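You operate a simulated robot arm through the tools that you are given. There is no shell and no other tool. Be economical: measure what you need, move in short steps, check, and stop when the job is done.

Carry out the task below with a simulated two-armed robot. There is one attempt and no reset: what you move stays moved.

JOB
Take the lid off the tin on the long bench top and lay it down there. Take the brown bag from the long bench top and put it in the grey dustpan. Close the left bench door. Open the narrow desk drawer, put the pebble from the long bench top in the inside of the narrow desk drawer and shut the drawer again. Fetch the brush from the long bench top and set it in the square tray. Fetch the brass weight from the long bench top and stand it on the card there. Take the grey brush and leave it on the shelf under the cleaning table. Take the hand brush and put it in the blue dustpan. Put the white bag on the top of the near shut drum away on the top of the pallet. Put the grey tub on the top of the far shut drum away on the shelf under the table. Pull the right bench door open. Any order will do. Set down upright: brown bag, brass weight, white bag.

The check looks at the end state, three seconds after you hand in, the way a careful person would. Anything else that was tipped, shoved, dropped, spilled or broken makes it a failure. Lids that push on must go on centred and level and be pressed home; caps that screw on are set level and turned clockwise until they are tight.

ROBOT AND FRAMES
Two 7-joint arms with two-finger parallel grippers on one trunk, on a base that drives. Base frame: it is fixed to the floor where the robot stands at the start and does not move with it; the origin is under the middle of the robot, x ahead of it, y to its left, z up. Lengths are in mm, angles in degrees, forces in N, time in s.
The left shoulder is at the start at [60, 147, 543], the right one opposite. With the tool pointing down near the work surface each hand reaches from about 320 to 760 mm from the robot's upright axis, wherever it stands, measured 20 degrees to its own side. Places, roughly: blue dustpan (18x20x10 cm) [-6600, -6900, 800]; brass weight [2000, -1000, 750]; brown bag [1000, -250, 1000]; brush (8x5x6 cm) [1700, -1100, 900]; card [1500, -750, 750]; grey brush (17x6x9 cm) [-1900, -5400, 800]; grey dustpan (18x20x10 cm) [-400, -1000, 800]; grey tub (16x13x12 cm) [-9900, -2400, 800]; hand brush (10x5x8 cm) [-6800, -3700, 500]; inside of the narrow desk drawer [-800, -1500, 600]; left bench door [500, -200, 400]; narrow desk drawer [-800, -1500, 600]; pebble (3x3x3 cm) [1400, -900, 900]; right bench door [1200, -700, 400]; shelf under the cleaning table [-2000, -5500, 400]; shelf under the table [-3200, -6100, 200]; square tray (19x19x4 cm) [800, 100, 800]; tin [750, 0, 750]; top of the pallet [-1500, 3300, 400]; white bag [-9250, -1750, 750]. Payload 3.43 kg a hand.
The TCP of each hand is the grasp point between the finger pads, 30 mm short of the fingertips. In the tool frame z runs along the fingers and y along their closing line. The gripper opens to 94 mm. The fingers are 28 mm wide and 10 mm thick; the gripper's body (50 by 96 mm) begins 55 mm behind the TCP.
Orientation is that of the tool frame in the base frame, as [roll, pitch, yaw] about the fixed x, y, z axes, in that order (R = Rz(yaw) Ry(pitch) Rx(roll)). With the fingers straight down and closing along the base's y, the tool's x points along the base's -x, its y along +y and its z along -z.

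CONTROLS
- The arms move only by the tool apply_moves. It takes "left_series", "right_series" or both (then of equal length, played together; a hand with none holds still); each is a list of rows, each a list of 7 numbers: the turn, a rotation vector about the tool's x, y, z in units of 6 degrees (1.0 is 6 degrees), then the shift along the tool's x, y, z in units of 20 mm (1.0 is 20 mm), then the closure, from 0 (fully open) to 1 (shut). In form: [[wx, wy, wz, tx, ty, tz, jaw], ...]. A call has 1 to 12 rows; each row shifts and turns the commanded pose from where the row before left it, along the tool's axes as they then stand. A call with a number of a shift or a turn outside -1 to 1 is refused whole. Each row takes 0.2 s and may step no farther than 50 mm and 8.6 degrees from the row before; otherwise, or with a gripper value out of range, the whole call is refused. Where a pose cannot be reached the arm comes as near as it can. A force on the tool above 40 N (or 10 N above the force at the start of the call, whichever is more), or a blocked arm, ends the call early, and 0.2 s more pass. The fingers move at their own pace (about 72 mm/s each) and stop on an object; they squeeze with about 42 N. The grip force told is the motor's: it shows also when the fingers shut on nothing. Time passes only in rows, and 0.2 s behind the last, so rows that do not move let the fingers close. The reply holds the time, the measured pose of the TCP, the force on the tool along the base axes, the opening and the grip force, in the units named above and with some noise, with the torque about the TCP (base axes, N m) and any sound that the robot's microphone picked up.
- Cameras (640 x 400 px; columns grow to the right, rows downward): "scene" is now at [57.3, -13.8, 1169.4]; the picture's right is [-0.14, -0.99, 0.00], its down [-0.70, 0.10, -0.70] and it looks along [0.70, -0.10, -0.71] (base axes); focal length 223 px, centre (320, 200). "left" rides on the left gripper at [76, -14, -103] in its tool frame; the picture's right is [0.18, 0.98, 0.00], its down [-0.75, 0.14, -0.64] and it looks along [-0.63, 0.12, 0.77] (tool axes); focal length 243 px, centre (320, 200). "right" rides on the right gripper at [76, 14, -103] in its tool frame; the picture's right is [-0.18, 0.98, 0.00], its down [-0.75, -0.14, -0.64] and it looks along [-0.63, -0.12, 0.77] (tool axes); focal length 243 px, centre (320, 200). There is no depth. A picture from a camera that has moved, and an enlarged one, comes with that camera's place and axes in the base frame and with its lens. The place of the scene camera against the robot may be out by one fixed shift of up to 12 mm in any direction.
- grab_frame(camera): a new picture of that camera. The clock stands still meanwhile.
- slide_trunk(by): slides the trunk up (or, below 0, down) by that many mm; the arms and the scene camera ride with it, the base frame stays. It gives what a move gives, with no picture.
- base_move(legs): drives the robot by 1 to 6 legs, each [ahead, left, turn to the left] in mm, mm and degrees, along the robot's own axes; the way and the turn of a leg run together, so that a leg with both is an arc; at most 1500 mm and 180 degrees a leg. The arms and the cameras ride along, it lands a little off, and it stops where it bumps. It gives what a move gives.
- aim_head(pan, tilt): turns the head with the scene camera to pan (to the left, within 86 degrees either way) and tilt (down, from -29 to 69), counted from straight ahead of the robot. It gives what a move gives.
- enlarge(camera, box): a new picture of the part [left, top, right, bottom] of that camera's present view, enlarged. The clock stands still meanwhile.
- close_job(): hands the job in; it is judged then, once.

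Work in short steps. Places have to be worked out from the pictures, the camera data and where the tool is seen: move nearer, look again, correct. Check each grasp and each placing, and mend what went wrong. You have 535 turns and 316 pictures in all, those below and enlarged ones among them. Open the grippers and draw the arms clear of the work before you hand the job in, unless the task says otherwise.

The tools are called after ">>>" by a JSON object that holds its "api" and its "payload". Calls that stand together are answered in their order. apply_moves: Moves the arms, as the interface text tells. Its arguments: {"type":"object","properties":{"left_series":{"type":"array","items":{"type":"array","items":{"type":"number"}}},"right_series":{"type":"array","items":{"type":"array","items":{"type":"number"}}}},"required":[]} The other tools are called the same way: slide_trunk (by) slides the trunk up or down; base_move (legs) drives the base; aim_head (pan, tilt) turns the head that bears the scene camera; grab_frame (camera) takes a picture; enlarge (camera, box) takes an enlarged picture of a part of a camera's view; close_job () hands the job in.

At the start:

```text
clock: 0.0
left_ee_pos: [303.0, 74.6, 999.2]
left_tool_rot: [-179.9, 0.1, 180.0]
left_wrist_force: [0.3, 0.5, -0.5]
left_torque: [-0.03, 0.02, -0.02]
left_opening: 93.8
left_grasp_force: 0.0
right_ee_pos: [311.6, -219.6, 999.6]
right_tool_rot: [180.0, 0.0, 179.9]
right_wrist_force: [-0.2, 0.5, 0.5]
right_torque: [-0.03, -0.03, 0.01]
right_opening: 94.0
right_grasp_force: 0.1
trunk travel left (down, up): [-250.0, 0.0]
robot x, y, heading: [-0.1, 3.1, -0.1]
head pan, tilt: [-8.1, 45.3]
```

scene: 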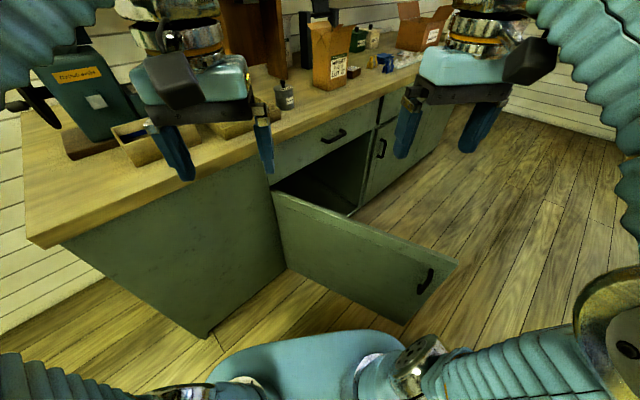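
right: 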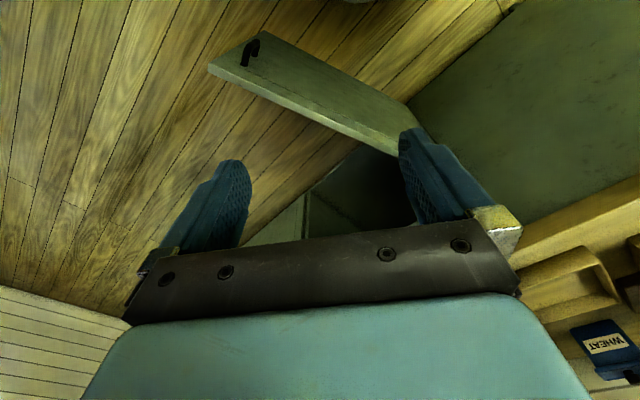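
left: 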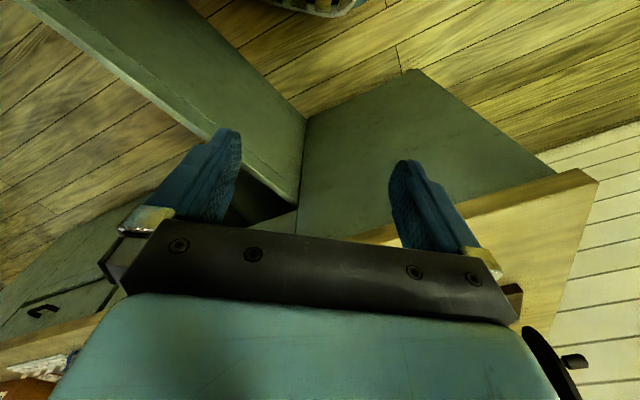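

I'll begin by looking around with the head, to map the bench top.

>>> {"api": "aim_head", "payload": {"pan": -20, "tilt": 25}}

>>> {"api": "grab_frame", "payload": {"camera": "scene"}}

```text
clock: 0.8
left_ee_pos: [301.8, 73.4, 998.6]
left_tool_rot: [-179.8, 0.2, -180.0]
left_wrist_force: [-0.5, 0.2, -0.5]
left_torque: [-0.02, -0.03, 0.0]
left_opening: 94.1
left_grasp_force: 0.0
right_ee_pos: [311.5, -219.7, 998.8]
right_tool_rot: [-180.0, -0.1, -180.0]
right_wrist_force: [0.7, -0.2, -0.3]
right_torque: [0.04, 0.02, -0.02]
right_opening: 94.5
right_grasp_force: 0.2
trunk travel left (down, up): [-250.0, 0.0]
robot x, y, heading: [4.6, -0.1, 0.2]
head pan, tilt: [-20.0, 25.0]
```

```text
312 pictures are left
camera scene: at [63.7, -33.8, 1200.3], right [-0.34, -0.94, 0.0], down [-0.4, 0.14, -0.91], along [0.85, -0.31, -0.42], focal length 223 px, centre (320, 200)
```

scene: 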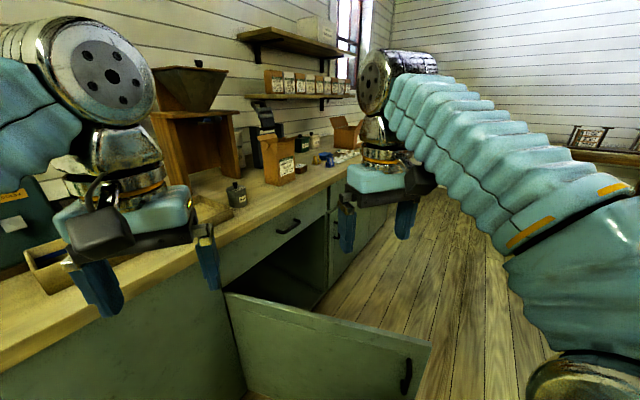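

Enlarging the bench to identify the items.

>>> {"api": "enlarge", "payload": {"camera": "scene", "box": [190, 60, 390, 260]}}

>>> {"api": "enlarge", "payload": {"camera": "scene", "box": [0, 140, 260, 340]}}

```text
2.00 times, centred on (290, 160) of scene
camera zoom: at [63.7, -33.8, 1200.3], right [-0.34, -0.94, 0.0], down [-0.4, 0.14, -0.91], along [0.85, -0.31, -0.42], focal length 446 px, centre (380, 280)
```

zoom: 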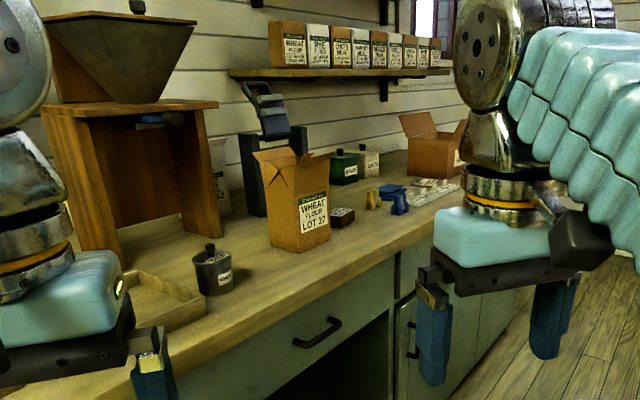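

```text
2.00 times, centred on (130, 240) of scene
camera zoom: at [63.7, -33.8, 1200.3], right [-0.34, -0.94, 0.0], down [-0.4, 0.14, -0.91], along [0.85, -0.31, -0.42], focal length 446 px, centre (700, 120)
```

zoom: 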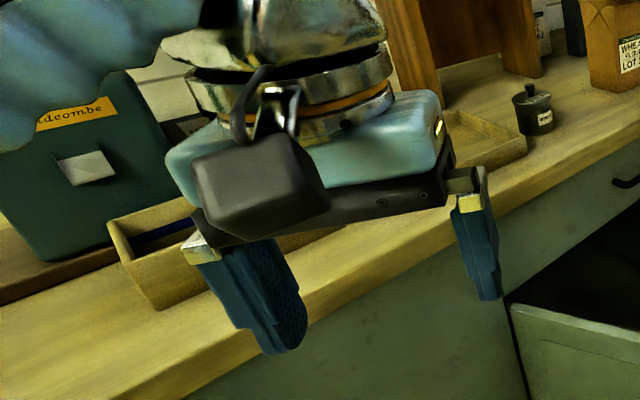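

The left door stands about 87° open and faces me; I plan to push it shut with the right hand. I close the right fingers and lower that hand on the outer side of the door.

>>> {"api": "apply_moves", "payload": {"right_series": [[0, 0, 0, 0, -0.4, 1, 1], [0, 0, 0, 0, -0.4, 1, 1], [0, 0, 0, 0, -0.4, 1, 1], [0, 0, 0, 0, -0.4, 1, 1], [0, 0, 0, 0, -0.4, 1, 1], [0, 0, 0, 0, -0.4, 1, 1], [0, 0, 0, 0, -0.4, 1, 1], [0, 0, 0, 0, -0.4, 1, 1], [0, 0, 0, 0, -0.4, 1, 1], [0, 0, 0, 0, -0.4, 1, 1], [0, 0, 0, 0, -0.4, 1, 1], [0, 0, 0, 0, -0.4, 1, 1]]}}

>>> {"api": "aim_head", "payload": {"pan": -25, "tilt": 50}}

>>> {"api": "grab_frame", "payload": {"camera": "scene"}}

```text
clock: 3.4
left_ee_pos: [303.5, 74.1, 999.5]
left_tool_rot: [-179.9, 0.2, 180.0]
left_wrist_force: [0.4, -0.8, -0.6]
left_torque: [-0.01, -0.01, 0.0]
left_opening: 94.0
left_grasp_force: 0.1
right_ee_pos: [311.4, -316.1, 759.7]
right_tool_rot: [179.9, 0.0, 180.0]
right_wrist_force: [0.2, 0.3, -0.4]
right_torque: [0.03, 0.0, 0.0]
right_opening: 0.0
right_grasp_force: 32.5
trunk travel left (down, up): [-250.0, 0.0]
robot x, y, heading: [-5.1, -1.8, 0.3]
head pan, tilt: [-20.0, 25.0]
```

```text
clock: 4.3
left_ee_pos: [302.6, 73.0, 999.1]
left_tool_rot: [-179.8, 0.2, -180.0]
left_wrist_force: [0.6, 0.1, 0.0]
left_torque: [0.02, -0.01, 0.0]
left_opening: 94.0
left_grasp_force: 0.2
right_ee_pos: [310.7, -316.4, 760.4]
right_tool_rot: [-180.0, 0.1, -179.9]
right_wrist_force: [0.1, -0.4, 0.1]
right_torque: [-0.03, 0.01, -0.02]
right_opening: 0.0
right_grasp_force: 33.0
trunk travel left (down, up): [-250.0, 0.0]
robot x, y, heading: [-1.4, -1.4, 0.0]
head pan, tilt: [-25.0, 50.0]
```

```text
309 pictures are left
camera scene: at [46.9, -34.9, 1163.0], right [-0.42, -0.91, 0.0], down [-0.69, 0.32, -0.64], along [0.58, -0.27, -0.77], focal length 223 px, centre (320, 200)
```

scene: 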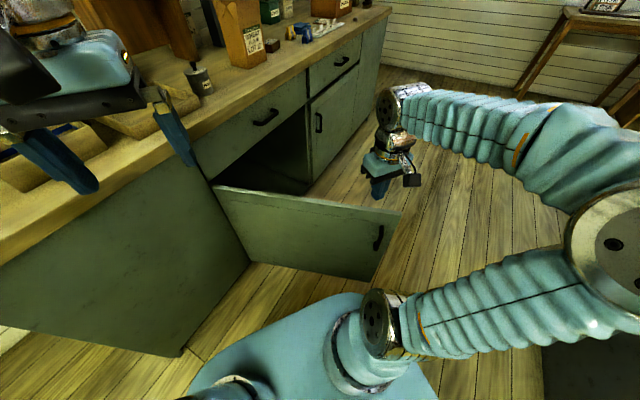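

Hand is just outside the door's outer face. I back off 40 mm and lower to z≈500.

>>> {"api": "apply_moves", "payload": {"right_series": [[0, 0, 0, 1, 0, 0, 1], [0, 0, 0, 1, 0, 0, 1], [0, 0, 0, 0, 0, 1, 1], [0, 0, 0, 0, 0, 1, 1], [0, 0, 0, 0, 0, 1, 1], [0, 0, 0, 0, 0, 1, 1], [0, 0, 0, 0, 0, 1, 1], [0, 0, 0, 0, 0, 1, 1], [0, 0, 0, 0, 0, 1, 1], [0, 0, 0, 0, 0, 1, 1], [0, 0, 0, 0, 0, 1, 1], [0, 0, 0, 0, 0, 1, 1]]}}

>>> {"api": "apply_moves", "payload": {"right_series": [[0, 0, 0, 0, 0, 1, 1], [0, 0, 0, 0, 0, 1, 1], [0, 0, 0, 0, 0, 1, 1]]}}

>>> {"api": "grab_frame", "payload": {"camera": "scene"}}

```text
clock: 6.9
left_ee_pos: [303.2, 74.5, 999.0]
left_tool_rot: [-180.0, 0.2, -179.9]
left_wrist_force: [-0.3, -0.2, 0.5]
left_torque: [0.02, -0.01, 0.02]
left_opening: 93.6
left_grasp_force: 0.0
right_ee_pos: [280.2, -320.0, 562.1]
right_tool_rot: [179.9, -0.1, -180.0]
right_wrist_force: [0.4, 0.4, 0.0]
right_torque: [-0.01, -0.02, -0.04]
right_opening: 0.3
right_grasp_force: 32.7
right hand out of reach, approached as far as the arm can: row 11, 12
trunk travel left (down, up): [-250.0, 0.0]
robot x, y, heading: [3.1, 1.4, 0.1]
head pan, tilt: [-25.0, 50.0]
```

```text
clock: 7.7
left_ee_pos: [303.2, 74.6, 1000.8]
left_tool_rot: [-179.9, 0.2, -180.0]
left_wrist_force: [-0.2, -0.1, 0.9]
left_torque: [0.01, 0.01, 0.02]
left_opening: 94.0
left_grasp_force: 0.0
right_ee_pos: [293.3, -327.3, 510.4]
right_tool_rot: [-179.6, 0.5, -179.9]
right_wrist_force: [-1.8, -1.2, 21.3]
right_torque: [-0.71, 0.03, -0.05]
right_opening: 0.0
right_grasp_force: 32.9
right hand out of reach, approached as far as the arm can: row 1, 3
trunk travel left (down, up): [-250.0, 0.0]
robot x, y, heading: [2.3, -1.4, -0.0]
head pan, tilt: [-25.0, 50.0]
stopped in row 3 (right hand): the force on the tool passed its limit at 76 N (the readings are from after the stop); the commanded pose is now the measured one
```

```text
308 pictures are left
camera scene: at [46.2, -34.3, 1163.5], right [-0.42, -0.91, 0.0], down [-0.69, 0.32, -0.64], along [0.58, -0.27, -0.77], focal length 223 px, centre (320, 200)
```

scene: 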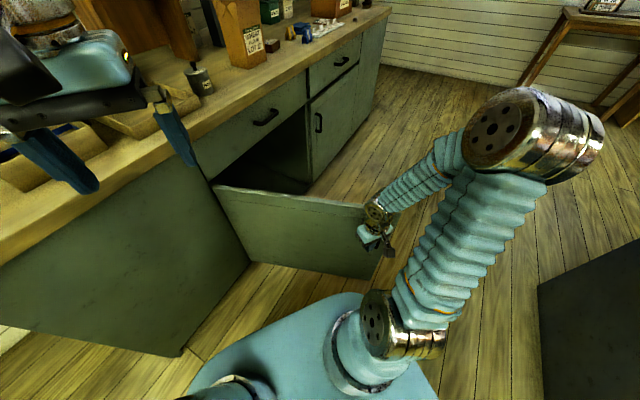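

The fingers probably touch the top of the door handle. I raise 20 mm and push toward the door.

>>> {"api": "apply_moves", "payload": {"right_series": [[0, 0, 0, 0, 0, -1, 1], [0, 0, 0, -1, 0, 0, 1], [0, 0, 0, -1, 0.2, 0, 1], [0, 0, 0, -1, 0.2, 0, 1], [0, 0, 0, -1, 0.2, 0, 1], [0, 0, 0, -1, 0.1, 0, 1], [0, 0, 0, -1, 0, 0, 1]]}}

>>> {"api": "grab_frame", "payload": {"camera": "scene"}}

```text
clock: 9.3
left_ee_pos: [302.4, 73.1, 999.0]
left_tool_rot: [-179.9, 0.1, 180.0]
left_wrist_force: [0.0, 0.2, -0.2]
left_torque: [0.06, -0.05, 0.01]
left_opening: 94.2
left_grasp_force: 0.0
right_ee_pos: [411.0, -311.5, 528.6]
right_tool_rot: [-179.8, 0.3, 180.0]
right_wrist_force: [0.0, 0.3, -0.7]
right_torque: [0.01, 0.01, 0.02]
right_opening: 0.3
right_grasp_force: 32.6
trunk travel left (down, up): [-250.0, 0.0]
robot x, y, heading: [-0.1, 1.0, -0.0]
head pan, tilt: [-25.0, 50.0]
```

```text
307 pictures are left
camera scene: at [46.8, -35.0, 1162.9], right [-0.42, -0.91, 0.0], down [-0.69, 0.32, -0.64], along [0.58, -0.27, -0.77], focal length 223 px, centre (320, 200)
```

scene: 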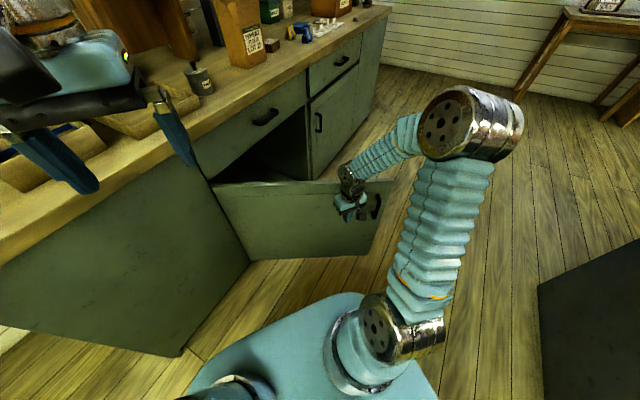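

The door moves freely. Continue along its arc.

>>> {"api": "apply_moves", "payload": {"right_series": [[0, 0, 0, -1, -0.5, 0, 1], [0, 0, 0, -1, -0.4, 0, 1], [0, 0, 0, -1, -0.4, 0, 1], [0, 0, 0, -1, -0.3, 0, 1], [0, 0, 0, -1, -0.2, 0, 1], [0, 0, 0, -1, -0.1, 0, 1], [0, 0, 0, -1, 0, 0, 1], [0, 0, 0, -1, 0, 0, 1], [0, 0, 0, -1, 0.1, 0, 1]]}}

>>> {"api": "grab_frame", "payload": {"camera": "scene"}}

```text
clock: 11.3
left_ee_pos: [303.2, 74.6, 1000.3]
left_tool_rot: [-180.0, 0.1, 179.9]
left_wrist_force: [0.1, -0.6, -1.2]
left_torque: [-0.01, -0.01, 0.01]
left_opening: 93.7
left_grasp_force: 0.1
right_ee_pos: [592.8, -347.6, 530.8]
right_tool_rot: [-179.8, 0.4, 180.0]
right_wrist_force: [-0.6, -0.6, 0.5]
right_torque: [-0.03, 0.02, 0.0]
right_opening: 0.1
right_grasp_force: 32.9
trunk travel left (down, up): [-250.0, 0.0]
robot x, y, heading: [-1.3, 1.7, -0.3]
head pan, tilt: [-25.0, 50.0]
```

```text
306 pictures are left
camera scene: at [46.9, -35.0, 1162.9], right [-0.42, -0.91, 0.0], down [-0.69, 0.32, -0.64], along [0.58, -0.27, -0.77], focal length 223 px, centre (320, 200)
```

scene: 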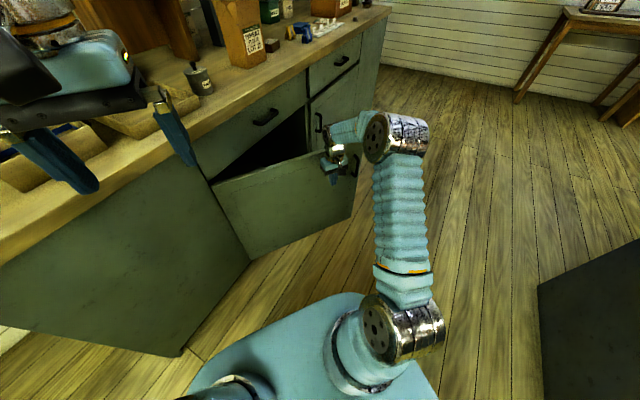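

Push a bit further within reach, then withdraw the hand and raise it so I can drive to a better stance.

>>> {"api": "apply_moves", "payload": {"right_series": [[0, 0, 0, -1, 0.2, 0, 1], [0, 0, 0, -1, 0.2, 0, 1], [0, 0, 0, -1, 0.3, 0, 1], [0, 0, 0, -1, 0.3, 0, 1]]}}

>>> {"api": "apply_moves", "payload": {"right_series": [[0, 0, 0, 1, 0, 0, 1], [0, 0, 0, 1, 0, 0, 1], [0, 0, 0, 1, 0, -1, 1], [0, 0, 0, 1, 0, -1, 1], [0, 0, 0, 1, 0, -1, 1], [0, 0, 0, 1, 0, -1, 1], [0, 0, 0, 1, 0, -1, 1], [0, 0, 0, 1, 0, -1, 1], [0, 0, 0, 1, 0, -1, 1], [0, 0, 0, 1, 0, -1, 1], [0, 0, 0, 1, 0, -1, 1], [0, 0, 0, 1, 0, -1, 1]]}}

>>> {"api": "aim_head", "payload": {"pan": -35, "tilt": 45}}

>>> {"api": "grab_frame", "payload": {"camera": "scene"}}

```text
clock: 12.3
left_ee_pos: [302.9, 72.2, 1000.7]
left_tool_rot: [-180.0, 0.2, -179.9]
left_wrist_force: [0.6, 0.0, 1.1]
left_torque: [0.03, 0.0, 0.02]
left_opening: 94.2
left_grasp_force: 0.0
right_ee_pos: [670.9, -326.5, 531.3]
right_tool_rot: [-179.7, 0.3, -179.9]
right_wrist_force: [-0.3, -0.6, 0.4]
right_torque: [0.06, -0.01, -0.01]
right_opening: 0.2
right_grasp_force: 32.4
trunk travel left (down, up): [-250.0, 0.0]
robot x, y, heading: [-0.7, -0.9, 0.1]
head pan, tilt: [-25.0, 50.0]
```

```text
clock: 14.9
left_ee_pos: [302.6, 74.6, 999.4]
left_tool_rot: [-180.0, 0.1, -179.9]
left_wrist_force: [-0.7, -0.2, -0.6]
left_torque: [0.03, -0.02, -0.03]
left_opening: 93.9
left_grasp_force: 0.0
right_ee_pos: [431.8, -326.8, 729.7]
right_tool_rot: [-179.8, 0.3, 180.0]
right_wrist_force: [-0.5, 0.3, 0.2]
right_torque: [0.01, 0.01, 0.04]
right_opening: 0.0
right_grasp_force: 33.0
trunk travel left (down, up): [-250.0, 0.0]
robot x, y, heading: [3.6, 3.1, -0.2]
head pan, tilt: [-25.0, 50.0]
```

```text
clock: 15.7
left_ee_pos: [302.9, 73.4, 999.7]
left_tool_rot: [180.0, 0.1, -180.0]
left_wrist_force: [-0.8, 0.1, -0.5]
left_torque: [-0.03, 0.04, -0.02]
left_opening: 93.9
left_grasp_force: 0.0
right_ee_pos: [431.6, -326.7, 730.4]
right_tool_rot: [-179.8, 0.3, 180.0]
right_wrist_force: [0.5, -0.3, -0.6]
right_torque: [0.02, 0.01, -0.01]
right_opening: 0.1
right_grasp_force: 32.9
trunk travel left (down, up): [-250.0, 0.0]
robot x, y, heading: [0.7, -3.7, 0.0]
head pan, tilt: [-35.0, 45.0]
```

```text
305 pictures are left
camera scene: at [43.8, -49.1, 1169.8], right [-0.57, -0.82, 0.0], down [-0.58, 0.41, -0.71], along [0.58, -0.41, -0.71], focal length 223 px, centre (320, 200)
```

scene: 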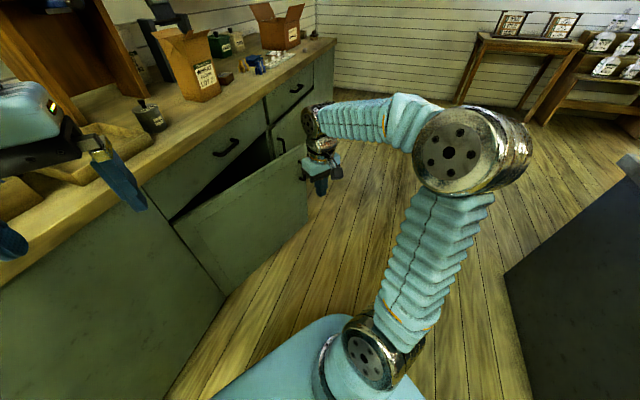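

Driving to stand squarely in front of the left door.

>>> {"api": "base_move", "payload": {"legs": [[240, -450, 0], [0, 0, 35]]}}

>>> {"api": "aim_head", "payload": {"pan": -10, "tilt": 50}}

>>> {"api": "grab_frame", "payload": {"camera": "scene"}}

```text
clock: 20.3
left_ee_pos: [446.4, -212.5, 999.5]
left_tool_rot: [180.0, 0.1, -144.7]
left_wrist_force: [-0.3, 0.4, 0.7]
left_torque: [0.0, 0.02, -0.01]
left_opening: 94.0
left_grasp_force: 0.0
right_ee_pos: [783.5, -465.5, 730.2]
right_tool_rot: [-179.6, 0.2, -144.7]
right_wrist_force: [-0.2, 0.5, -0.4]
right_torque: [0.03, -0.02, -0.01]
right_opening: 0.0
right_grasp_force: 32.9
trunk travel left (down, up): [-250.0, 0.0]
robot x, y, heading: [243.7, -443.8, 35.0]
head pan, tilt: [-35.0, 45.0]
```

```text
clock: 21.2
left_ee_pos: [446.6, -213.2, 999.7]
left_tool_rot: [179.9, 0.1, -144.8]
left_wrist_force: [-0.4, 0.2, 1.2]
left_torque: [0.02, 0.02, -0.01]
left_opening: 94.0
left_grasp_force: 0.0
right_ee_pos: [784.0, -465.3, 730.6]
right_tool_rot: [-179.7, 0.3, -144.6]
right_wrist_force: [-0.2, 0.9, 0.0]
right_torque: [-0.03, 0.01, 0.0]
right_opening: 0.0
right_grasp_force: 33.3
trunk travel left (down, up): [-250.0, 0.0]
robot x, y, heading: [241.1, -447.3, 35.4]
head pan, tilt: [-10.0, 50.0]
```

```text
304 pictures are left
camera scene: at [294.9, -434.3, 1162.9], right [0.43, -0.91, 0.0], down [-0.69, -0.33, -0.64], along [0.58, 0.27, -0.77], focal length 223 px, centre (320, 200)
```

scene: 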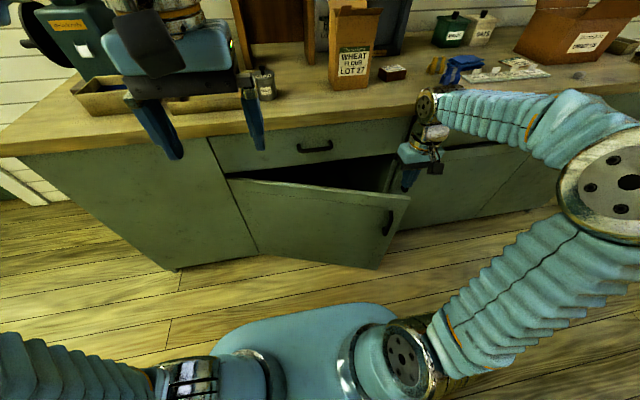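

The hand is right above the door's free corner; I pull back 160 mm, lower, then push.

>>> {"api": "apply_moves", "payload": {"right_series": [[0, 0, 0, 1, 0.4, 0, 1], [0, 0, 0, 1, 0.4, 0, 1], [0, 0, 0, 1, 0.4, 0, 1], [0, 0, 0, 1, 0.4, 0, 1], [0, 0, 0, 1, 0.4, 0, 1], [0, 0, 0, 1, 0.4, 0, 1], [0, 0, 0, 0.5, 0.4, 0, 1]]}}

>>> {"api": "apply_moves", "payload": {"right_series": [[0, 0, 0, 0, 0, 1, 1], [0, 0, 0, 0, 0, 1, 1], [0, 0, 0, 0, 0, 1, 1], [0, 0, 0, 0, 0, 1, 1], [0, 0, 0, 0, 0, 1, 1], [0, 0, 0, 0, 0, 1, 1], [0, 0, 0, 0, 0, 1, 1], [0, 0, 0, 0, 0, 1, 1], [0, 0, 0, 0, 0, 1, 1]]}}

>>> {"api": "grab_frame", "payload": {"camera": "scene"}}

```text
clock: 22.8
left_ee_pos: [446.9, -213.2, 1000.1]
left_tool_rot: [180.0, 0.1, -144.8]
left_wrist_force: [-0.4, -0.4, 0.3]
left_torque: [-0.02, 0.01, 0.02]
left_opening: 94.2
left_grasp_force: 0.1
right_ee_pos: [644.4, -495.9, 729.8]
right_tool_rot: [-179.8, 0.3, -144.8]
right_wrist_force: [-0.4, -0.1, -0.3]
right_torque: [0.02, 0.0, 0.0]
right_opening: 0.2
right_grasp_force: 33.4
trunk travel left (down, up): [-250.0, 0.0]
robot x, y, heading: [244.8, -447.5, 35.2]
head pan, tilt: [-10.0, 50.0]
```

```text
clock: 24.8
left_ee_pos: [448.8, -213.1, 999.8]
left_tool_rot: [-180.0, 0.2, -144.8]
left_wrist_force: [0.4, 1.1, -0.3]
left_torque: [0.0, -0.02, 0.0]
left_opening: 94.1
left_grasp_force: 0.1
right_ee_pos: [647.2, -494.6, 550.6]
right_tool_rot: [-179.8, 0.2, -144.7]
right_wrist_force: [-0.3, 0.1, 0.3]
right_torque: [-0.01, -0.03, -0.04]
right_opening: 0.1
right_grasp_force: 32.5
right hand out of reach, approached as far as the arm can: row 9
trunk travel left (down, up): [-250.0, 0.0]
robot x, y, heading: [244.3, -446.3, 35.5]
head pan, tilt: [-10.0, 50.0]
```

```text
303 pictures are left
camera scene: at [294.8, -434.4, 1162.9], right [0.43, -0.9, 0.0], down [-0.69, -0.33, -0.64], along [0.58, 0.27, -0.77], focal length 223 px, centre (320, 200)
```

scene: 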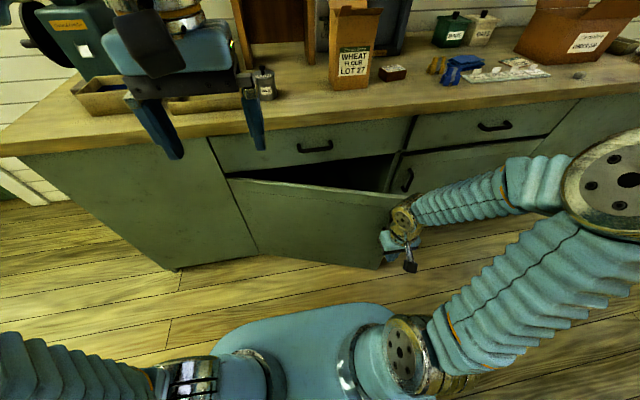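

Move left a little off the handle and push forward.

>>> {"api": "apply_moves", "payload": {"right_series": [[0, 0, 0, 0, 1, 0, 1], [0, 0, 0, 0, 1, 0, 1], [0, 0, 0, -0.5, 1, 0, 1], [0, 0, 0, -1, 0.5, 0, 1], [0, 0, 0, -1, 0, 0, 1], [0, 0, 0, -1, 0, 0, 1], [0, 0, 0, -1, 0, 0, 1], [0, 0, 0, -1, 0, 0, 1], [0, 0, 0, -1, 0, 0, 1], [0, 0, 0, -1, 0, 0, 1], [0, 0, 0, -1, 0, 0, 1], [0, 0, 0, -1, 0, 0, 1]]}}

>>> {"api": "grab_frame", "payload": {"camera": "scene"}}

```text
clock: 27.4
left_ee_pos: [447.1, -212.2, 999.8]
left_tool_rot: [-179.9, 0.0, -144.8]
left_wrist_force: [0.2, 0.0, -0.3]
left_torque: [0.03, 0.03, 0.0]
left_opening: 94.2
left_grasp_force: 0.1
right_ee_pos: [770.3, -322.6, 554.1]
right_tool_rot: [-179.7, 0.3, -144.7]
right_wrist_force: [0.1, -0.5, 0.9]
right_torque: [-0.03, 0.02, -0.01]
right_opening: 0.0
right_grasp_force: 33.0
right hand out of reach, approached as far as the arm can: row 1, 2
trunk travel left (down, up): [-250.0, 0.0]
robot x, y, heading: [246.4, -446.6, 35.2]
head pan, tilt: [-10.0, 50.0]
```

```text
302 pictures are left
camera scene: at [294.8, -434.3, 1162.9], right [0.43, -0.9, 0.0], down [-0.69, -0.33, -0.64], along [0.58, 0.27, -0.77], focal length 223 px, centre (320, 200)
```

scene: 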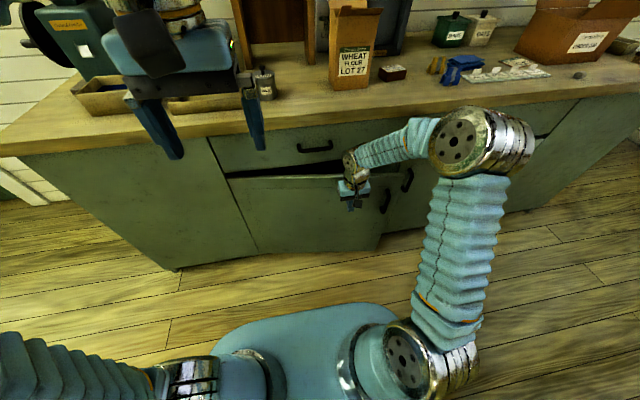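

Nearly closed; keep pushing.

>>> {"api": "apply_moves", "payload": {"right_series": [[0, 0, 0, -1, 0, 0.5, 1], [0, 0, 0, -1, 0, 0.5, 1], [0, 0, 0, -1, 0, 0.5, 1], [0, 0, 0, -1, 0, 0.5, 1], [0, 0, 0, -1, 0, 0.5, 1], [0, 0, 0, -1, 0, 0, 1]]}}

>>> {"api": "grab_frame", "payload": {"camera": "scene"}}

```text
clock: 28.5
left_ee_pos: [446.6, -213.0, 1000.0]
left_tool_rot: [180.0, 0.1, -144.8]
left_wrist_force: [0.3, 0.2, 0.3]
left_torque: [0.02, 0.06, 0.01]
left_opening: 94.1
left_grasp_force: 0.0
right_ee_pos: [835.7, -277.7, 512.6]
right_tool_rot: [-179.6, -0.1, -144.6]
right_wrist_force: [-9.0, -6.4, 6.0]
right_torque: [0.91, -1.09, 0.17]
right_opening: 0.1
right_grasp_force: 32.7
trunk travel left (down, up): [-250.0, 0.0]
robot x, y, heading: [241.6, -446.6, 35.1]
head pan, tilt: [-10.0, 50.0]
stopped in row 5 (right hand): the force on the tool passed its limit at 68 N (the readings are from after the stop); the commanded pose is now the measured one
```

```text
301 pictures are left
camera scene: at [293.7, -435.0, 1163.1], right [0.43, -0.91, 0.0], down [-0.69, -0.33, -0.64], along [0.58, 0.27, -0.77], focal length 223 px, centre (320, 200)
```

scene: 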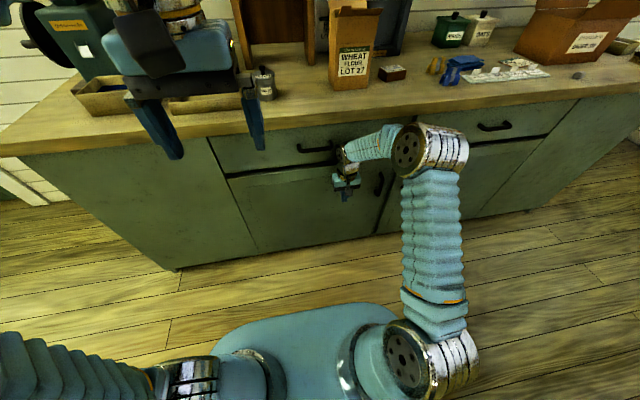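

The door looks shut. I back the hand off and look closely.

>>> {"api": "apply_moves", "payload": {"right_series": [[0, 0, 0, 1, 0, 0, 1], [0, 0, 0, 1, 0, 0, 1], [0, 0, 0, 1, 0, 0, 1], [0, 0, 0, 1, 0, 0, 1], [0, 0, 0, 1, 0, 0, 1], [0, 0, 0, 1, 0, 0, 1], [0, 0, 0, 1, -0.5, 0, 1], [0, 0, 0, 1, -0.5, -0.5, 1], [0, 0, 0, 1, -0.5, -0.5, 1], [0, 0, 0, 0.5, -0.5, -0.5, 1]]}}

>>> {"api": "enlarge", "payload": {"camera": "scene", "box": [200, 100, 480, 270]}}

```text
clock: 30.7
left_ee_pos: [447.3, -212.5, 999.3]
left_tool_rot: [179.9, 0.1, -144.7]
left_wrist_force: [0.4, -0.2, 0.2]
left_torque: [-0.05, 0.0, 0.03]
left_opening: 93.8
left_grasp_force: 0.1
right_ee_pos: [705.2, -420.2, 541.5]
right_tool_rot: [-179.7, -0.3, -144.5]
right_wrist_force: [0.1, 0.2, 0.5]
right_torque: [0.01, 0.03, -0.01]
right_opening: 0.3
right_grasp_force: 33.2
trunk travel left (down, up): [-250.0, 0.0]
robot x, y, heading: [243.0, -449.7, 35.3]
head pan, tilt: [-10.0, 50.0]
```

```text
2.29 times, centred on (340, 185) of scene
camera zoom: at [294.9, -434.2, 1162.9], right [0.43, -0.9, 0.0], down [-0.69, -0.33, -0.64], along [0.58, 0.27, -0.77], focal length 510 px, centre (274, 234)
```

zoom: 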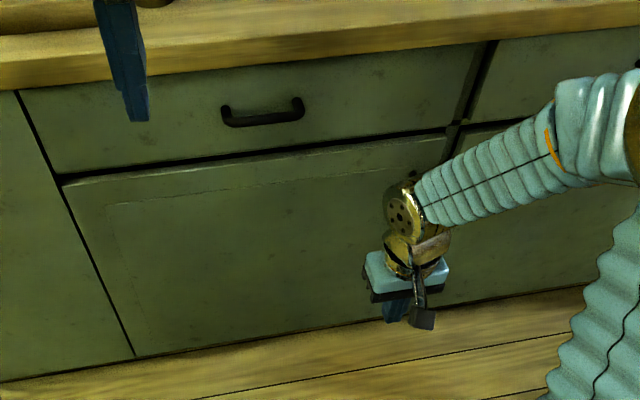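

>>> {"api": "apply_moves", "payload": {"right_series": [[0, 0, 0, 0.5, -1, -1, 1], [0, 0, 0, 0.5, -1, -1, 1], [0, 0, 0, 0.5, -1, -1, 1], [0, 0, 0, 0, -1, -1, 1], [0, 0, 0, 0, -1, -1, 1], [0, 0, 0, 0, -1, -1, 1], [0, 0, 0, 0, -1, -1, 1], [0, 0, 0, 0, 0, -1, 1], [0, 0, 0, 0, 0, -1, 1], [0, 0, 0, 0, 0, -1, 1], [0, 0, 0, 0, 0, -1, 1]]}}

>>> {"api": "enlarge", "payload": {"camera": "scene", "box": [200, 100, 480, 270]}}

```text
clock: 33.1
left_ee_pos: [448.3, -211.9, 999.1]
left_tool_rot: [180.0, 0.1, -144.6]
left_wrist_force: [0.3, -0.3, 0.5]
left_torque: [0.0, 0.0, 0.04]
left_opening: 94.1
left_grasp_force: 0.1
right_ee_pos: [763.2, -549.1, 762.3]
right_tool_rot: [-179.8, -0.3, -144.5]
right_wrist_force: [1.2, 0.3, -0.6]
right_torque: [0.03, -0.02, 0.01]
right_opening: 0.0
right_grasp_force: 33.0
trunk travel left (down, up): [-250.0, 0.0]
robot x, y, heading: [241.0, -449.3, 35.2]
head pan, tilt: [-10.0, 50.0]
```

```text
2.29 times, centred on (340, 185) of scene
camera zoom: at [294.9, -434.4, 1162.9], right [0.43, -0.9, 0.0], down [-0.69, -0.33, -0.64], along [0.58, 0.27, -0.77], focal length 510 px, centre (274, 234)
```

zoom: 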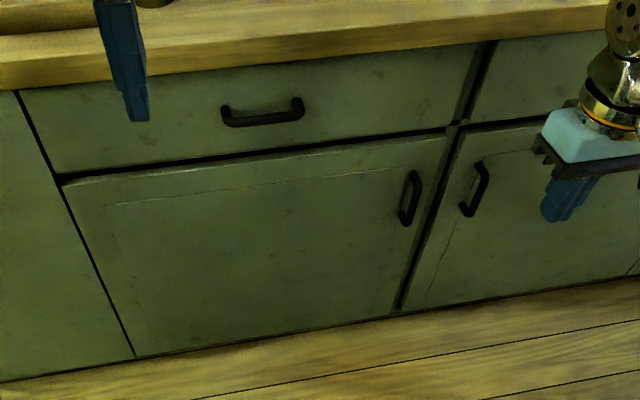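

Door looks shut or within a few mm; I'll verify again later with a straight push. Now shift the left hand aside and look over the bench top.

>>> {"api": "apply_moves", "payload": {"left_series": [[0, 0, 0, 0, 1, -0.5, 0], [0, 0, 0, 0, 1, -0.5, 0], [0, 0, 0, 0, 1, -0.5, 0], [0, 0, 0, 0, 1, -0.5, 0], [0, 0, 0, 0, 1, -0.5, 0], [0, 0, 0, 0, 1, -0.5, 0], [0, 0, 0, 0, 1, -0.5, 0], [0, 0, 0, 0, 1, -0.5, 0]]}}

>>> {"api": "aim_head", "payload": {"pan": -5, "tilt": 30}}

>>> {"api": "grab_frame", "payload": {"camera": "scene"}}

```text
clock: 34.9
left_ee_pos: [448.2, -211.6, 999.7]
left_tool_rot: [180.0, 0.2, -144.7]
left_wrist_force: [0.2, -0.5, -0.4]
left_torque: [-0.03, 0.01, -0.01]
left_opening: 94.0
left_grasp_force: 0.0
left hand out of reach, approached as far as the arm can: row 1, 2, 3, 4, 5, 6, 7, 8
right_ee_pos: [762.6, -548.9, 762.6]
right_tool_rot: [-179.7, -0.4, -144.7]
right_wrist_force: [-1.0, -0.5, -0.4]
right_torque: [-0.01, 0.03, -0.01]
right_opening: 0.0
right_grasp_force: 33.4
trunk travel left (down, up): [-250.0, 0.0]
robot x, y, heading: [241.2, -446.6, 35.2]
head pan, tilt: [-10.0, 50.0]
```

```text
clock: 35.7
left_ee_pos: [447.8, -212.7, 998.8]
left_tool_rot: [-180.0, 0.0, -144.7]
left_wrist_force: [-0.5, -0.1, 0.0]
left_torque: [0.02, -0.01, 0.0]
left_opening: 94.3
left_grasp_force: 0.0
right_ee_pos: [763.1, -548.4, 762.9]
right_tool_rot: [-179.6, -0.3, -144.7]
right_wrist_force: [-0.5, 0.3, 0.4]
right_torque: [0.02, 0.0, 0.0]
right_opening: 0.0
right_grasp_force: 33.3
trunk travel left (down, up): [-250.0, 0.0]
robot x, y, heading: [245.1, -447.9, 35.4]
head pan, tilt: [-5.0, 30.0]
```

```text
298 pictures are left
camera scene: at [303.4, -421.7, 1192.4], right [0.5, -0.86, 0.0], down [-0.43, -0.25, -0.87], along [0.75, 0.44, -0.5], focal length 223 px, centre (320, 200)
```

scene: 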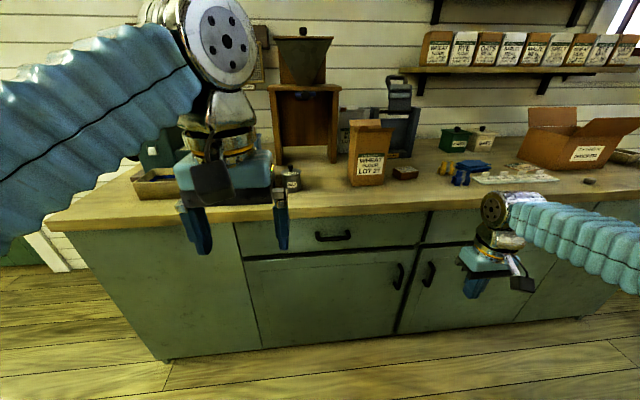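

>>> {"api": "enlarge", "payload": {"camera": "scene", "box": [270, 90, 470, 215]}}

>>> {"api": "enlarge", "payload": {"camera": "scene", "box": [430, 90, 630, 215]}}

```text
3.20 times, centred on (370, 152) of scene
camera zoom: at [303.4, -421.7, 1192.4], right [0.5, -0.86, 0.0], down [-0.43, -0.25, -0.87], along [0.75, 0.44, -0.5], focal length 713 px, centre (160, 352)
```

zoom: 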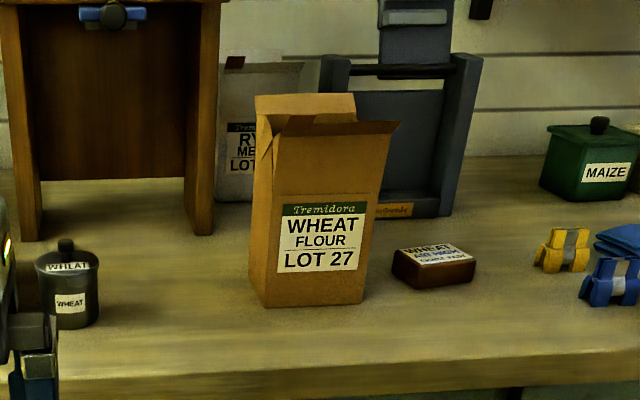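

```text
3.20 times, centred on (530, 152) of scene
camera zoom: at [303.4, -421.7, 1192.4], right [0.5, -0.86, 0.0], down [-0.43, -0.25, -0.87], along [0.75, 0.44, -0.5], focal length 713 px, centre (-352, 352)
```

zoom: 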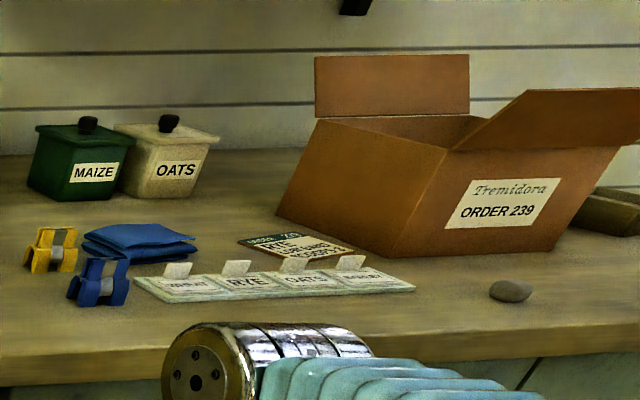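

Bench axis runs at about −54°, the top is near z≈840; tin ≈(825,−4), bag ≈(1050,−200), pebble ≈(1438,−894), card ≈(1510,−707). I raise the right hand above the top and drive closer.

>>> {"api": "apply_moves", "payload": {"right_series": [[0, 0, 0, 0, 0, -1, 0], [0, 0, 0, 0, 0, -1, 0], [0, 0, 0, 0, 0, -1, 0], [0, 0, 0, 0, 0, -1, 0], [0, 0, 0, 0, 0, -1, 0], [0, 0, 0, 0, 0, -1, 0], [0, 0, 0, 0, 0, -1, 0], [0, 0, 0, 0, 0, -1, 0], [0, 0, 0, 0, 0, -1, 0], [0, 0, 0, 0, 0, -1, 0], [0, 0, 0, 0, 0, -1, 0]]}}

>>> {"api": "base_move", "payload": {"legs": [[120, -120, 0]]}}

>>> {"api": "aim_head", "payload": {"pan": 5, "tilt": 45}}

>>> {"api": "grab_frame", "payload": {"camera": "scene"}}

>>> {"api": "grab_frame", "payload": {"camera": "left"}}

```text
clock: 38.1
left_ee_pos: [447.2, -213.1, 999.3]
left_tool_rot: [179.9, 0.0, -144.6]
left_wrist_force: [0.5, 0.3, 0.4]
left_torque: [0.03, -0.04, 0.03]
left_opening: 93.9
left_grasp_force: 0.1
right_ee_pos: [765.0, -548.6, 971.3]
right_tool_rot: [179.7, -0.8, -144.4]
right_wrist_force: [0.3, -0.4, -0.5]
right_torque: [-0.01, 0.01, -0.04]
right_opening: 94.3
right_grasp_force: 0.0
right hand out of reach, approached as far as the arm can: row 11
trunk travel left (down, up): [-250.0, 0.0]
robot x, y, heading: [242.8, -448.4, 35.2]
head pan, tilt: [-5.0, 30.0]
```

```text
clock: 39.6
left_ee_pos: [617.3, -239.2, 999.6]
left_tool_rot: [-179.9, 0.1, -144.8]
left_wrist_force: [0.0, 0.3, 0.0]
left_torque: [-0.01, 0.01, -0.01]
left_opening: 93.7
left_grasp_force: 0.1
right_ee_pos: [935.0, -575.2, 971.8]
right_tool_rot: [179.7, -0.9, -144.4]
right_wrist_force: [0.7, -0.1, 0.5]
right_torque: [0.01, -0.02, 0.01]
right_opening: 93.8
right_grasp_force: 0.0
trunk travel left (down, up): [-250.0, 0.0]
robot x, y, heading: [411.6, -474.3, 35.1]
head pan, tilt: [-5.0, 30.0]
```

```text
clock: 40.4
left_ee_pos: [616.8, -239.6, 1000.2]
left_tool_rot: [180.0, 0.0, -144.6]
left_wrist_force: [0.8, 0.9, 0.3]
left_torque: [-0.01, -0.01, 0.0]
left_opening: 94.0
left_grasp_force: 0.0
right_ee_pos: [935.6, -575.3, 970.8]
right_tool_rot: [179.7, -0.7, -144.4]
right_wrist_force: [0.1, -0.5, -1.0]
right_torque: [0.01, 0.02, 0.05]
right_opening: 93.9
right_grasp_force: 0.0
trunk travel left (down, up): [-250.0, 0.0]
robot x, y, heading: [412.9, -476.1, 35.3]
head pan, tilt: [5.0, 45.0]
```

```text
295 pictures are left
camera scene: at [457.3, -441.6, 1169.9], right [0.65, -0.76, 0.0], down [-0.54, -0.46, -0.71], along [0.54, 0.46, -0.71], focal length 223 px, centre (320, 200)
```

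scene: 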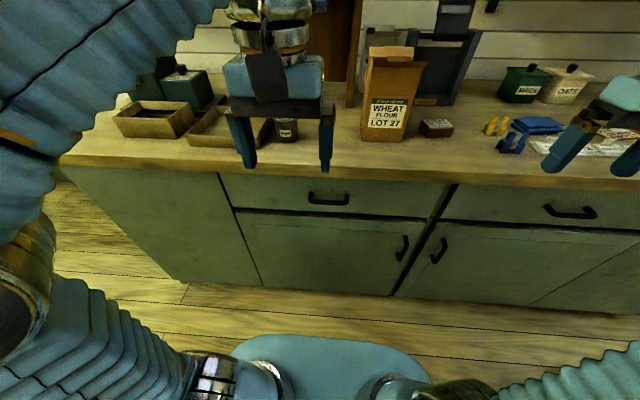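

```text
294 pictures are left
camera left: at [561.0, -294.9, 1100.8], right [-0.72, 0.7, 0.0], down [0.53, 0.55, 0.64], along [0.45, 0.46, -0.77], focal length 243 px, centre (320, 200)
```

left: 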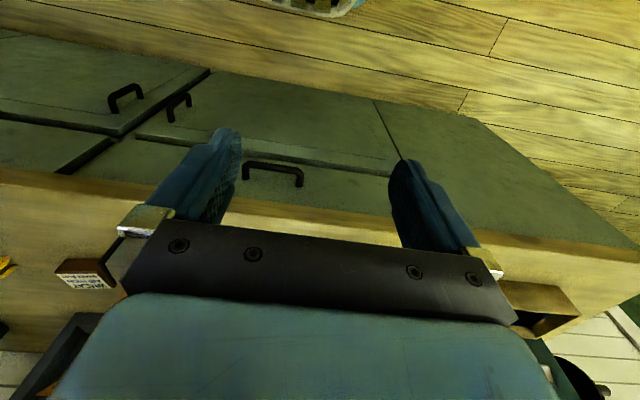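

>>> {"api": "enlarge", "payload": {"camera": "scene", "box": [100, 60, 340, 200]}}

```text
2.67 times, centred on (220, 130) of scene
camera zoom: at [457.3, -441.6, 1169.9], right [0.65, -0.76, 0.0], down [-0.54, -0.46, -0.71], along [0.54, 0.46, -0.71], focal length 594 px, centre (587, 387)
```

zoom: 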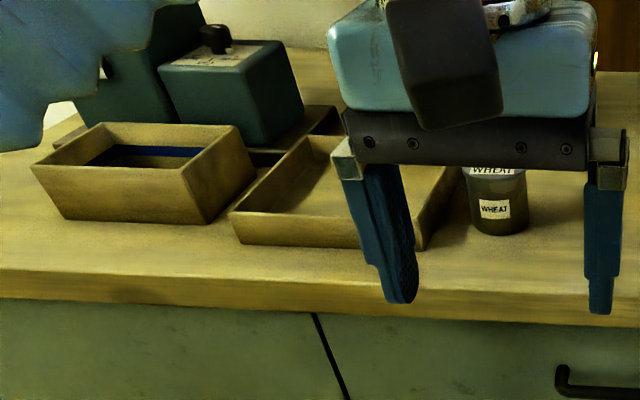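

Moving the left hand over the tin at about z 980.

>>> {"api": "apply_moves", "payload": {"left_series": [[0, 0, 0, -1, 0.3, 0.1, 0], [0, 0, 0, -1, 0.3, 0.1, 0], [0, 0, 0, -1, 0.3, 0.1, 0], [0, 0, 0, -1, 0.3, 0.1, 0], [0, 0, 0, -1, 0.3, 0.1, 0], [0, 0, 0, -1, 0.3, 0.1, 0], [0, 0, 0, -1, 0.3, 0.1, 0], [0, 0, 0, -1, 0.3, 0.1, 0], [0, 0, 0, -1, 0.3, 0.1, 0], [0, 0, 0, -1, 0.3, 0.1, 0], [0, 0, 0, -1, 0.3, 0, 0], [0, 0, 0, -1, 0.3, 0, 0]]}}

>>> {"api": "grab_frame", "payload": {"camera": "left"}}

```text
clock: 43.0
left_ee_pos: [700.2, -132.8, 987.7]
left_tool_rot: [-179.9, 0.6, -144.7]
left_wrist_force: [-0.2, 0.2, -0.3]
left_torque: [0.0, 0.0, -0.03]
left_opening: 94.0
left_grasp_force: 0.1
left hand out of reach, approached as far as the arm can: row 7, 8, 9, 10, 11, 12
right_ee_pos: [934.7, -574.8, 971.8]
right_tool_rot: [179.6, -0.8, -144.5]
right_wrist_force: [0.2, -0.2, 0.6]
right_torque: [0.02, 0.01, 0.02]
right_opening: 94.0
right_grasp_force: 0.1
trunk travel left (down, up): [-250.0, 0.0]
robot x, y, heading: [415.2, -474.3, 35.1]
head pan, tilt: [5.0, 45.0]
```

```text
292 pictures are left
camera left: at [642.1, -188.2, 1088.0], right [-0.72, 0.7, 0.0], down [0.53, 0.55, 0.65], along [0.45, 0.46, -0.76], focal length 243 px, centre (320, 200)
```

left: 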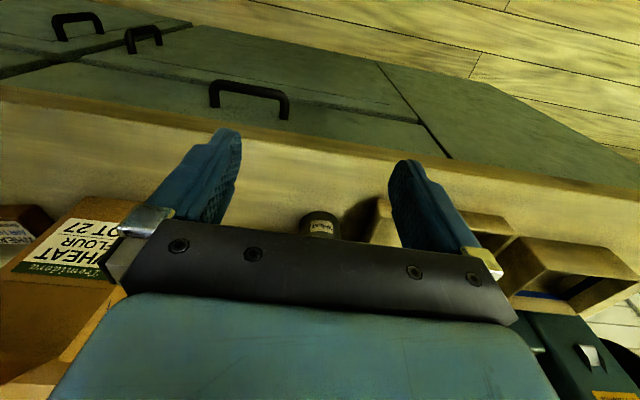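

At this height reach ends near 450 mm ahead, so I drive the base 110 mm nearer to the bench.

>>> {"api": "base_move", "payload": {"legs": [[110, 0, 0.5]]}}

>>> {"api": "grab_frame", "payload": {"camera": "left"}}

>>> {"api": "grab_frame", "payload": {"camera": "scene"}}

```text
clock: 44.2
left_ee_pos: [787.5, -66.6, 987.7]
left_tool_rot: [-179.9, 0.6, -144.3]
left_wrist_force: [0.6, 0.1, 0.6]
left_torque: [0.02, -0.04, -0.01]
left_opening: 94.1
left_grasp_force: 0.1
right_ee_pos: [1025.4, -508.7, 969.9]
right_tool_rot: [179.7, -0.7, -144.0]
right_wrist_force: [-0.9, -0.2, -0.7]
right_torque: [0.03, 0.0, 0.01]
right_opening: 94.1
right_grasp_force: 0.1
trunk travel left (down, up): [-250.0, 0.0]
robot x, y, heading: [501.1, -410.9, 35.7]
head pan, tilt: [5.0, 45.0]
```

```text
291 pictures are left
camera left: at [729.7, -123.1, 1088.1], right [-0.72, 0.69, 0.0], down [0.52, 0.55, 0.65], along [0.45, 0.47, -0.76], focal length 243 px, centre (320, 200)
```

left: 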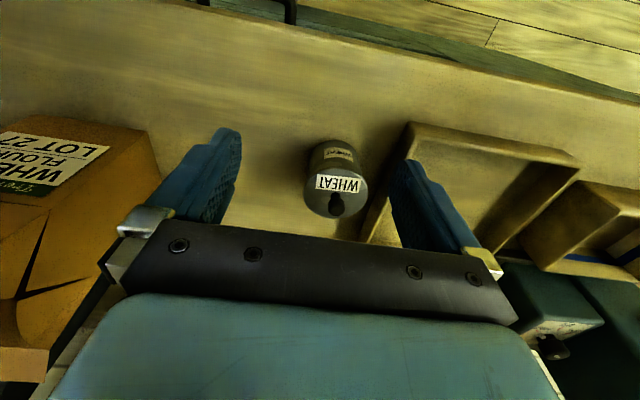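

```text
290 pictures are left
camera scene: at [546.5, -377.8, 1169.8], right [0.65, -0.76, 0.0], down [-0.54, -0.46, -0.71], along [0.54, 0.46, -0.71], focal length 223 px, centre (320, 200)
```

scene: 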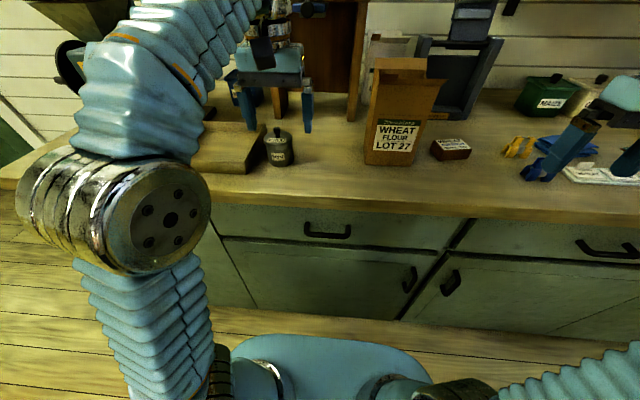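

The tin is between the fingers' line; move forward ~58 mm, left ~24 mm and a bit lower, then recheck.

>>> {"api": "apply_moves", "payload": {"left_series": [[0, 0, 0, -1, 0.4, 0.4, 0], [0, 0, 0, -1, 0.4, 0.4, 0], [0, 0, 0, -0.9, 0.4, 0.4, 0]]}}

>>> {"api": "grab_frame", "payload": {"camera": "left"}}

```text
clock: 45.0
left_ee_pos: [820.6, -12.8, 962.8]
left_tool_rot: [-179.9, 0.6, -144.3]
left_wrist_force: [-0.2, -0.3, 0.1]
left_torque: [-0.01, 0.01, 0.02]
left_opening: 93.8
left_grasp_force: 0.0
right_ee_pos: [1025.3, -508.4, 971.2]
right_tool_rot: [179.7, -0.8, -143.9]
right_wrist_force: [0.5, -0.1, -0.7]
right_torque: [0.0, -0.01, -0.01]
right_opening: 94.0
right_grasp_force: 0.0
trunk travel left (down, up): [-250.0, 0.0]
robot x, y, heading: [502.5, -410.8, 35.8]
head pan, tilt: [5.0, 45.0]
```

```text
289 pictures are left
camera left: at [763.5, -69.2, 1064.1], right [-0.72, 0.69, 0.0], down [0.52, 0.55, 0.65], along [0.45, 0.47, -0.76], focal length 243 px, centre (320, 200)
```

left: 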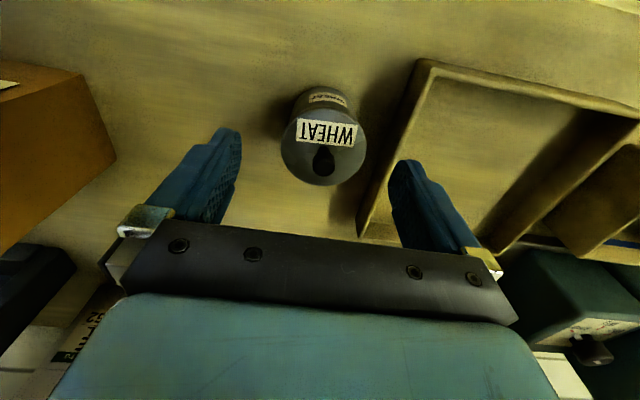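

Triangulated: knob ≈(823,−4,919). Lower to z≈942 over it, then close gently.

>>> {"api": "apply_moves", "payload": {"left_series": [[0, 0, 0, -0.35, 0.28, 0.5, 0], [0, 0, 0, 0, 0, 0.55, 0], [0, 0, 0, 0, 0, 0, 0]]}}

>>> {"api": "grab_frame", "payload": {"camera": "left"}}

>>> {"api": "enlarge", "payload": {"camera": "scene", "box": [200, 60, 360, 180]}}

```text
clock: 45.8
left_ee_pos: [822.8, -5.8, 943.9]
left_tool_rot: [-179.8, 0.6, -144.2]
left_wrist_force: [0.0, 0.0, -0.1]
left_torque: [-0.01, 0.02, 0.0]
left_opening: 93.9
left_grasp_force: 0.1
right_ee_pos: [1026.1, -508.8, 970.2]
right_tool_rot: [179.8, -0.9, -144.0]
right_wrist_force: [-0.9, -0.2, 0.9]
right_torque: [0.02, -0.02, -0.02]
right_opening: 94.1
right_grasp_force: 0.1
trunk travel left (down, up): [-250.0, 0.0]
robot x, y, heading: [500.1, -410.9, 35.5]
head pan, tilt: [5.0, 45.0]
```

```text
288 pictures are left
camera left: at [765.5, -61.3, 1043.4], right [-0.72, 0.69, 0.0], down [0.52, 0.55, 0.65], along [0.45, 0.47, -0.76], focal length 243 px, centre (320, 200)
```

left: 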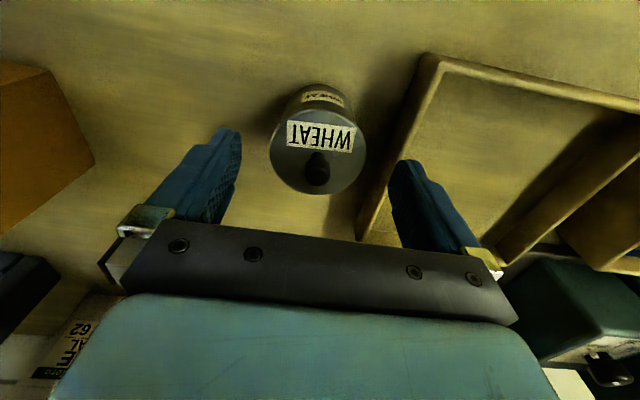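

```text
3.33 times, centred on (280, 120) of scene
camera zoom: at [546.6, -377.6, 1169.8], right [0.65, -0.76, 0.0], down [-0.54, -0.46, -0.71], along [0.54, 0.46, -0.71], focal length 743 px, centre (453, 467)
```

zoom: 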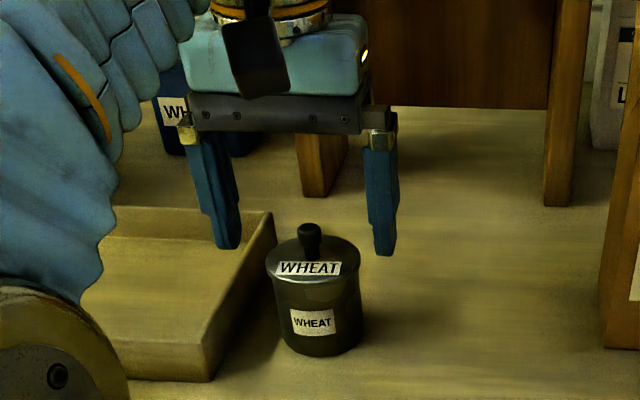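

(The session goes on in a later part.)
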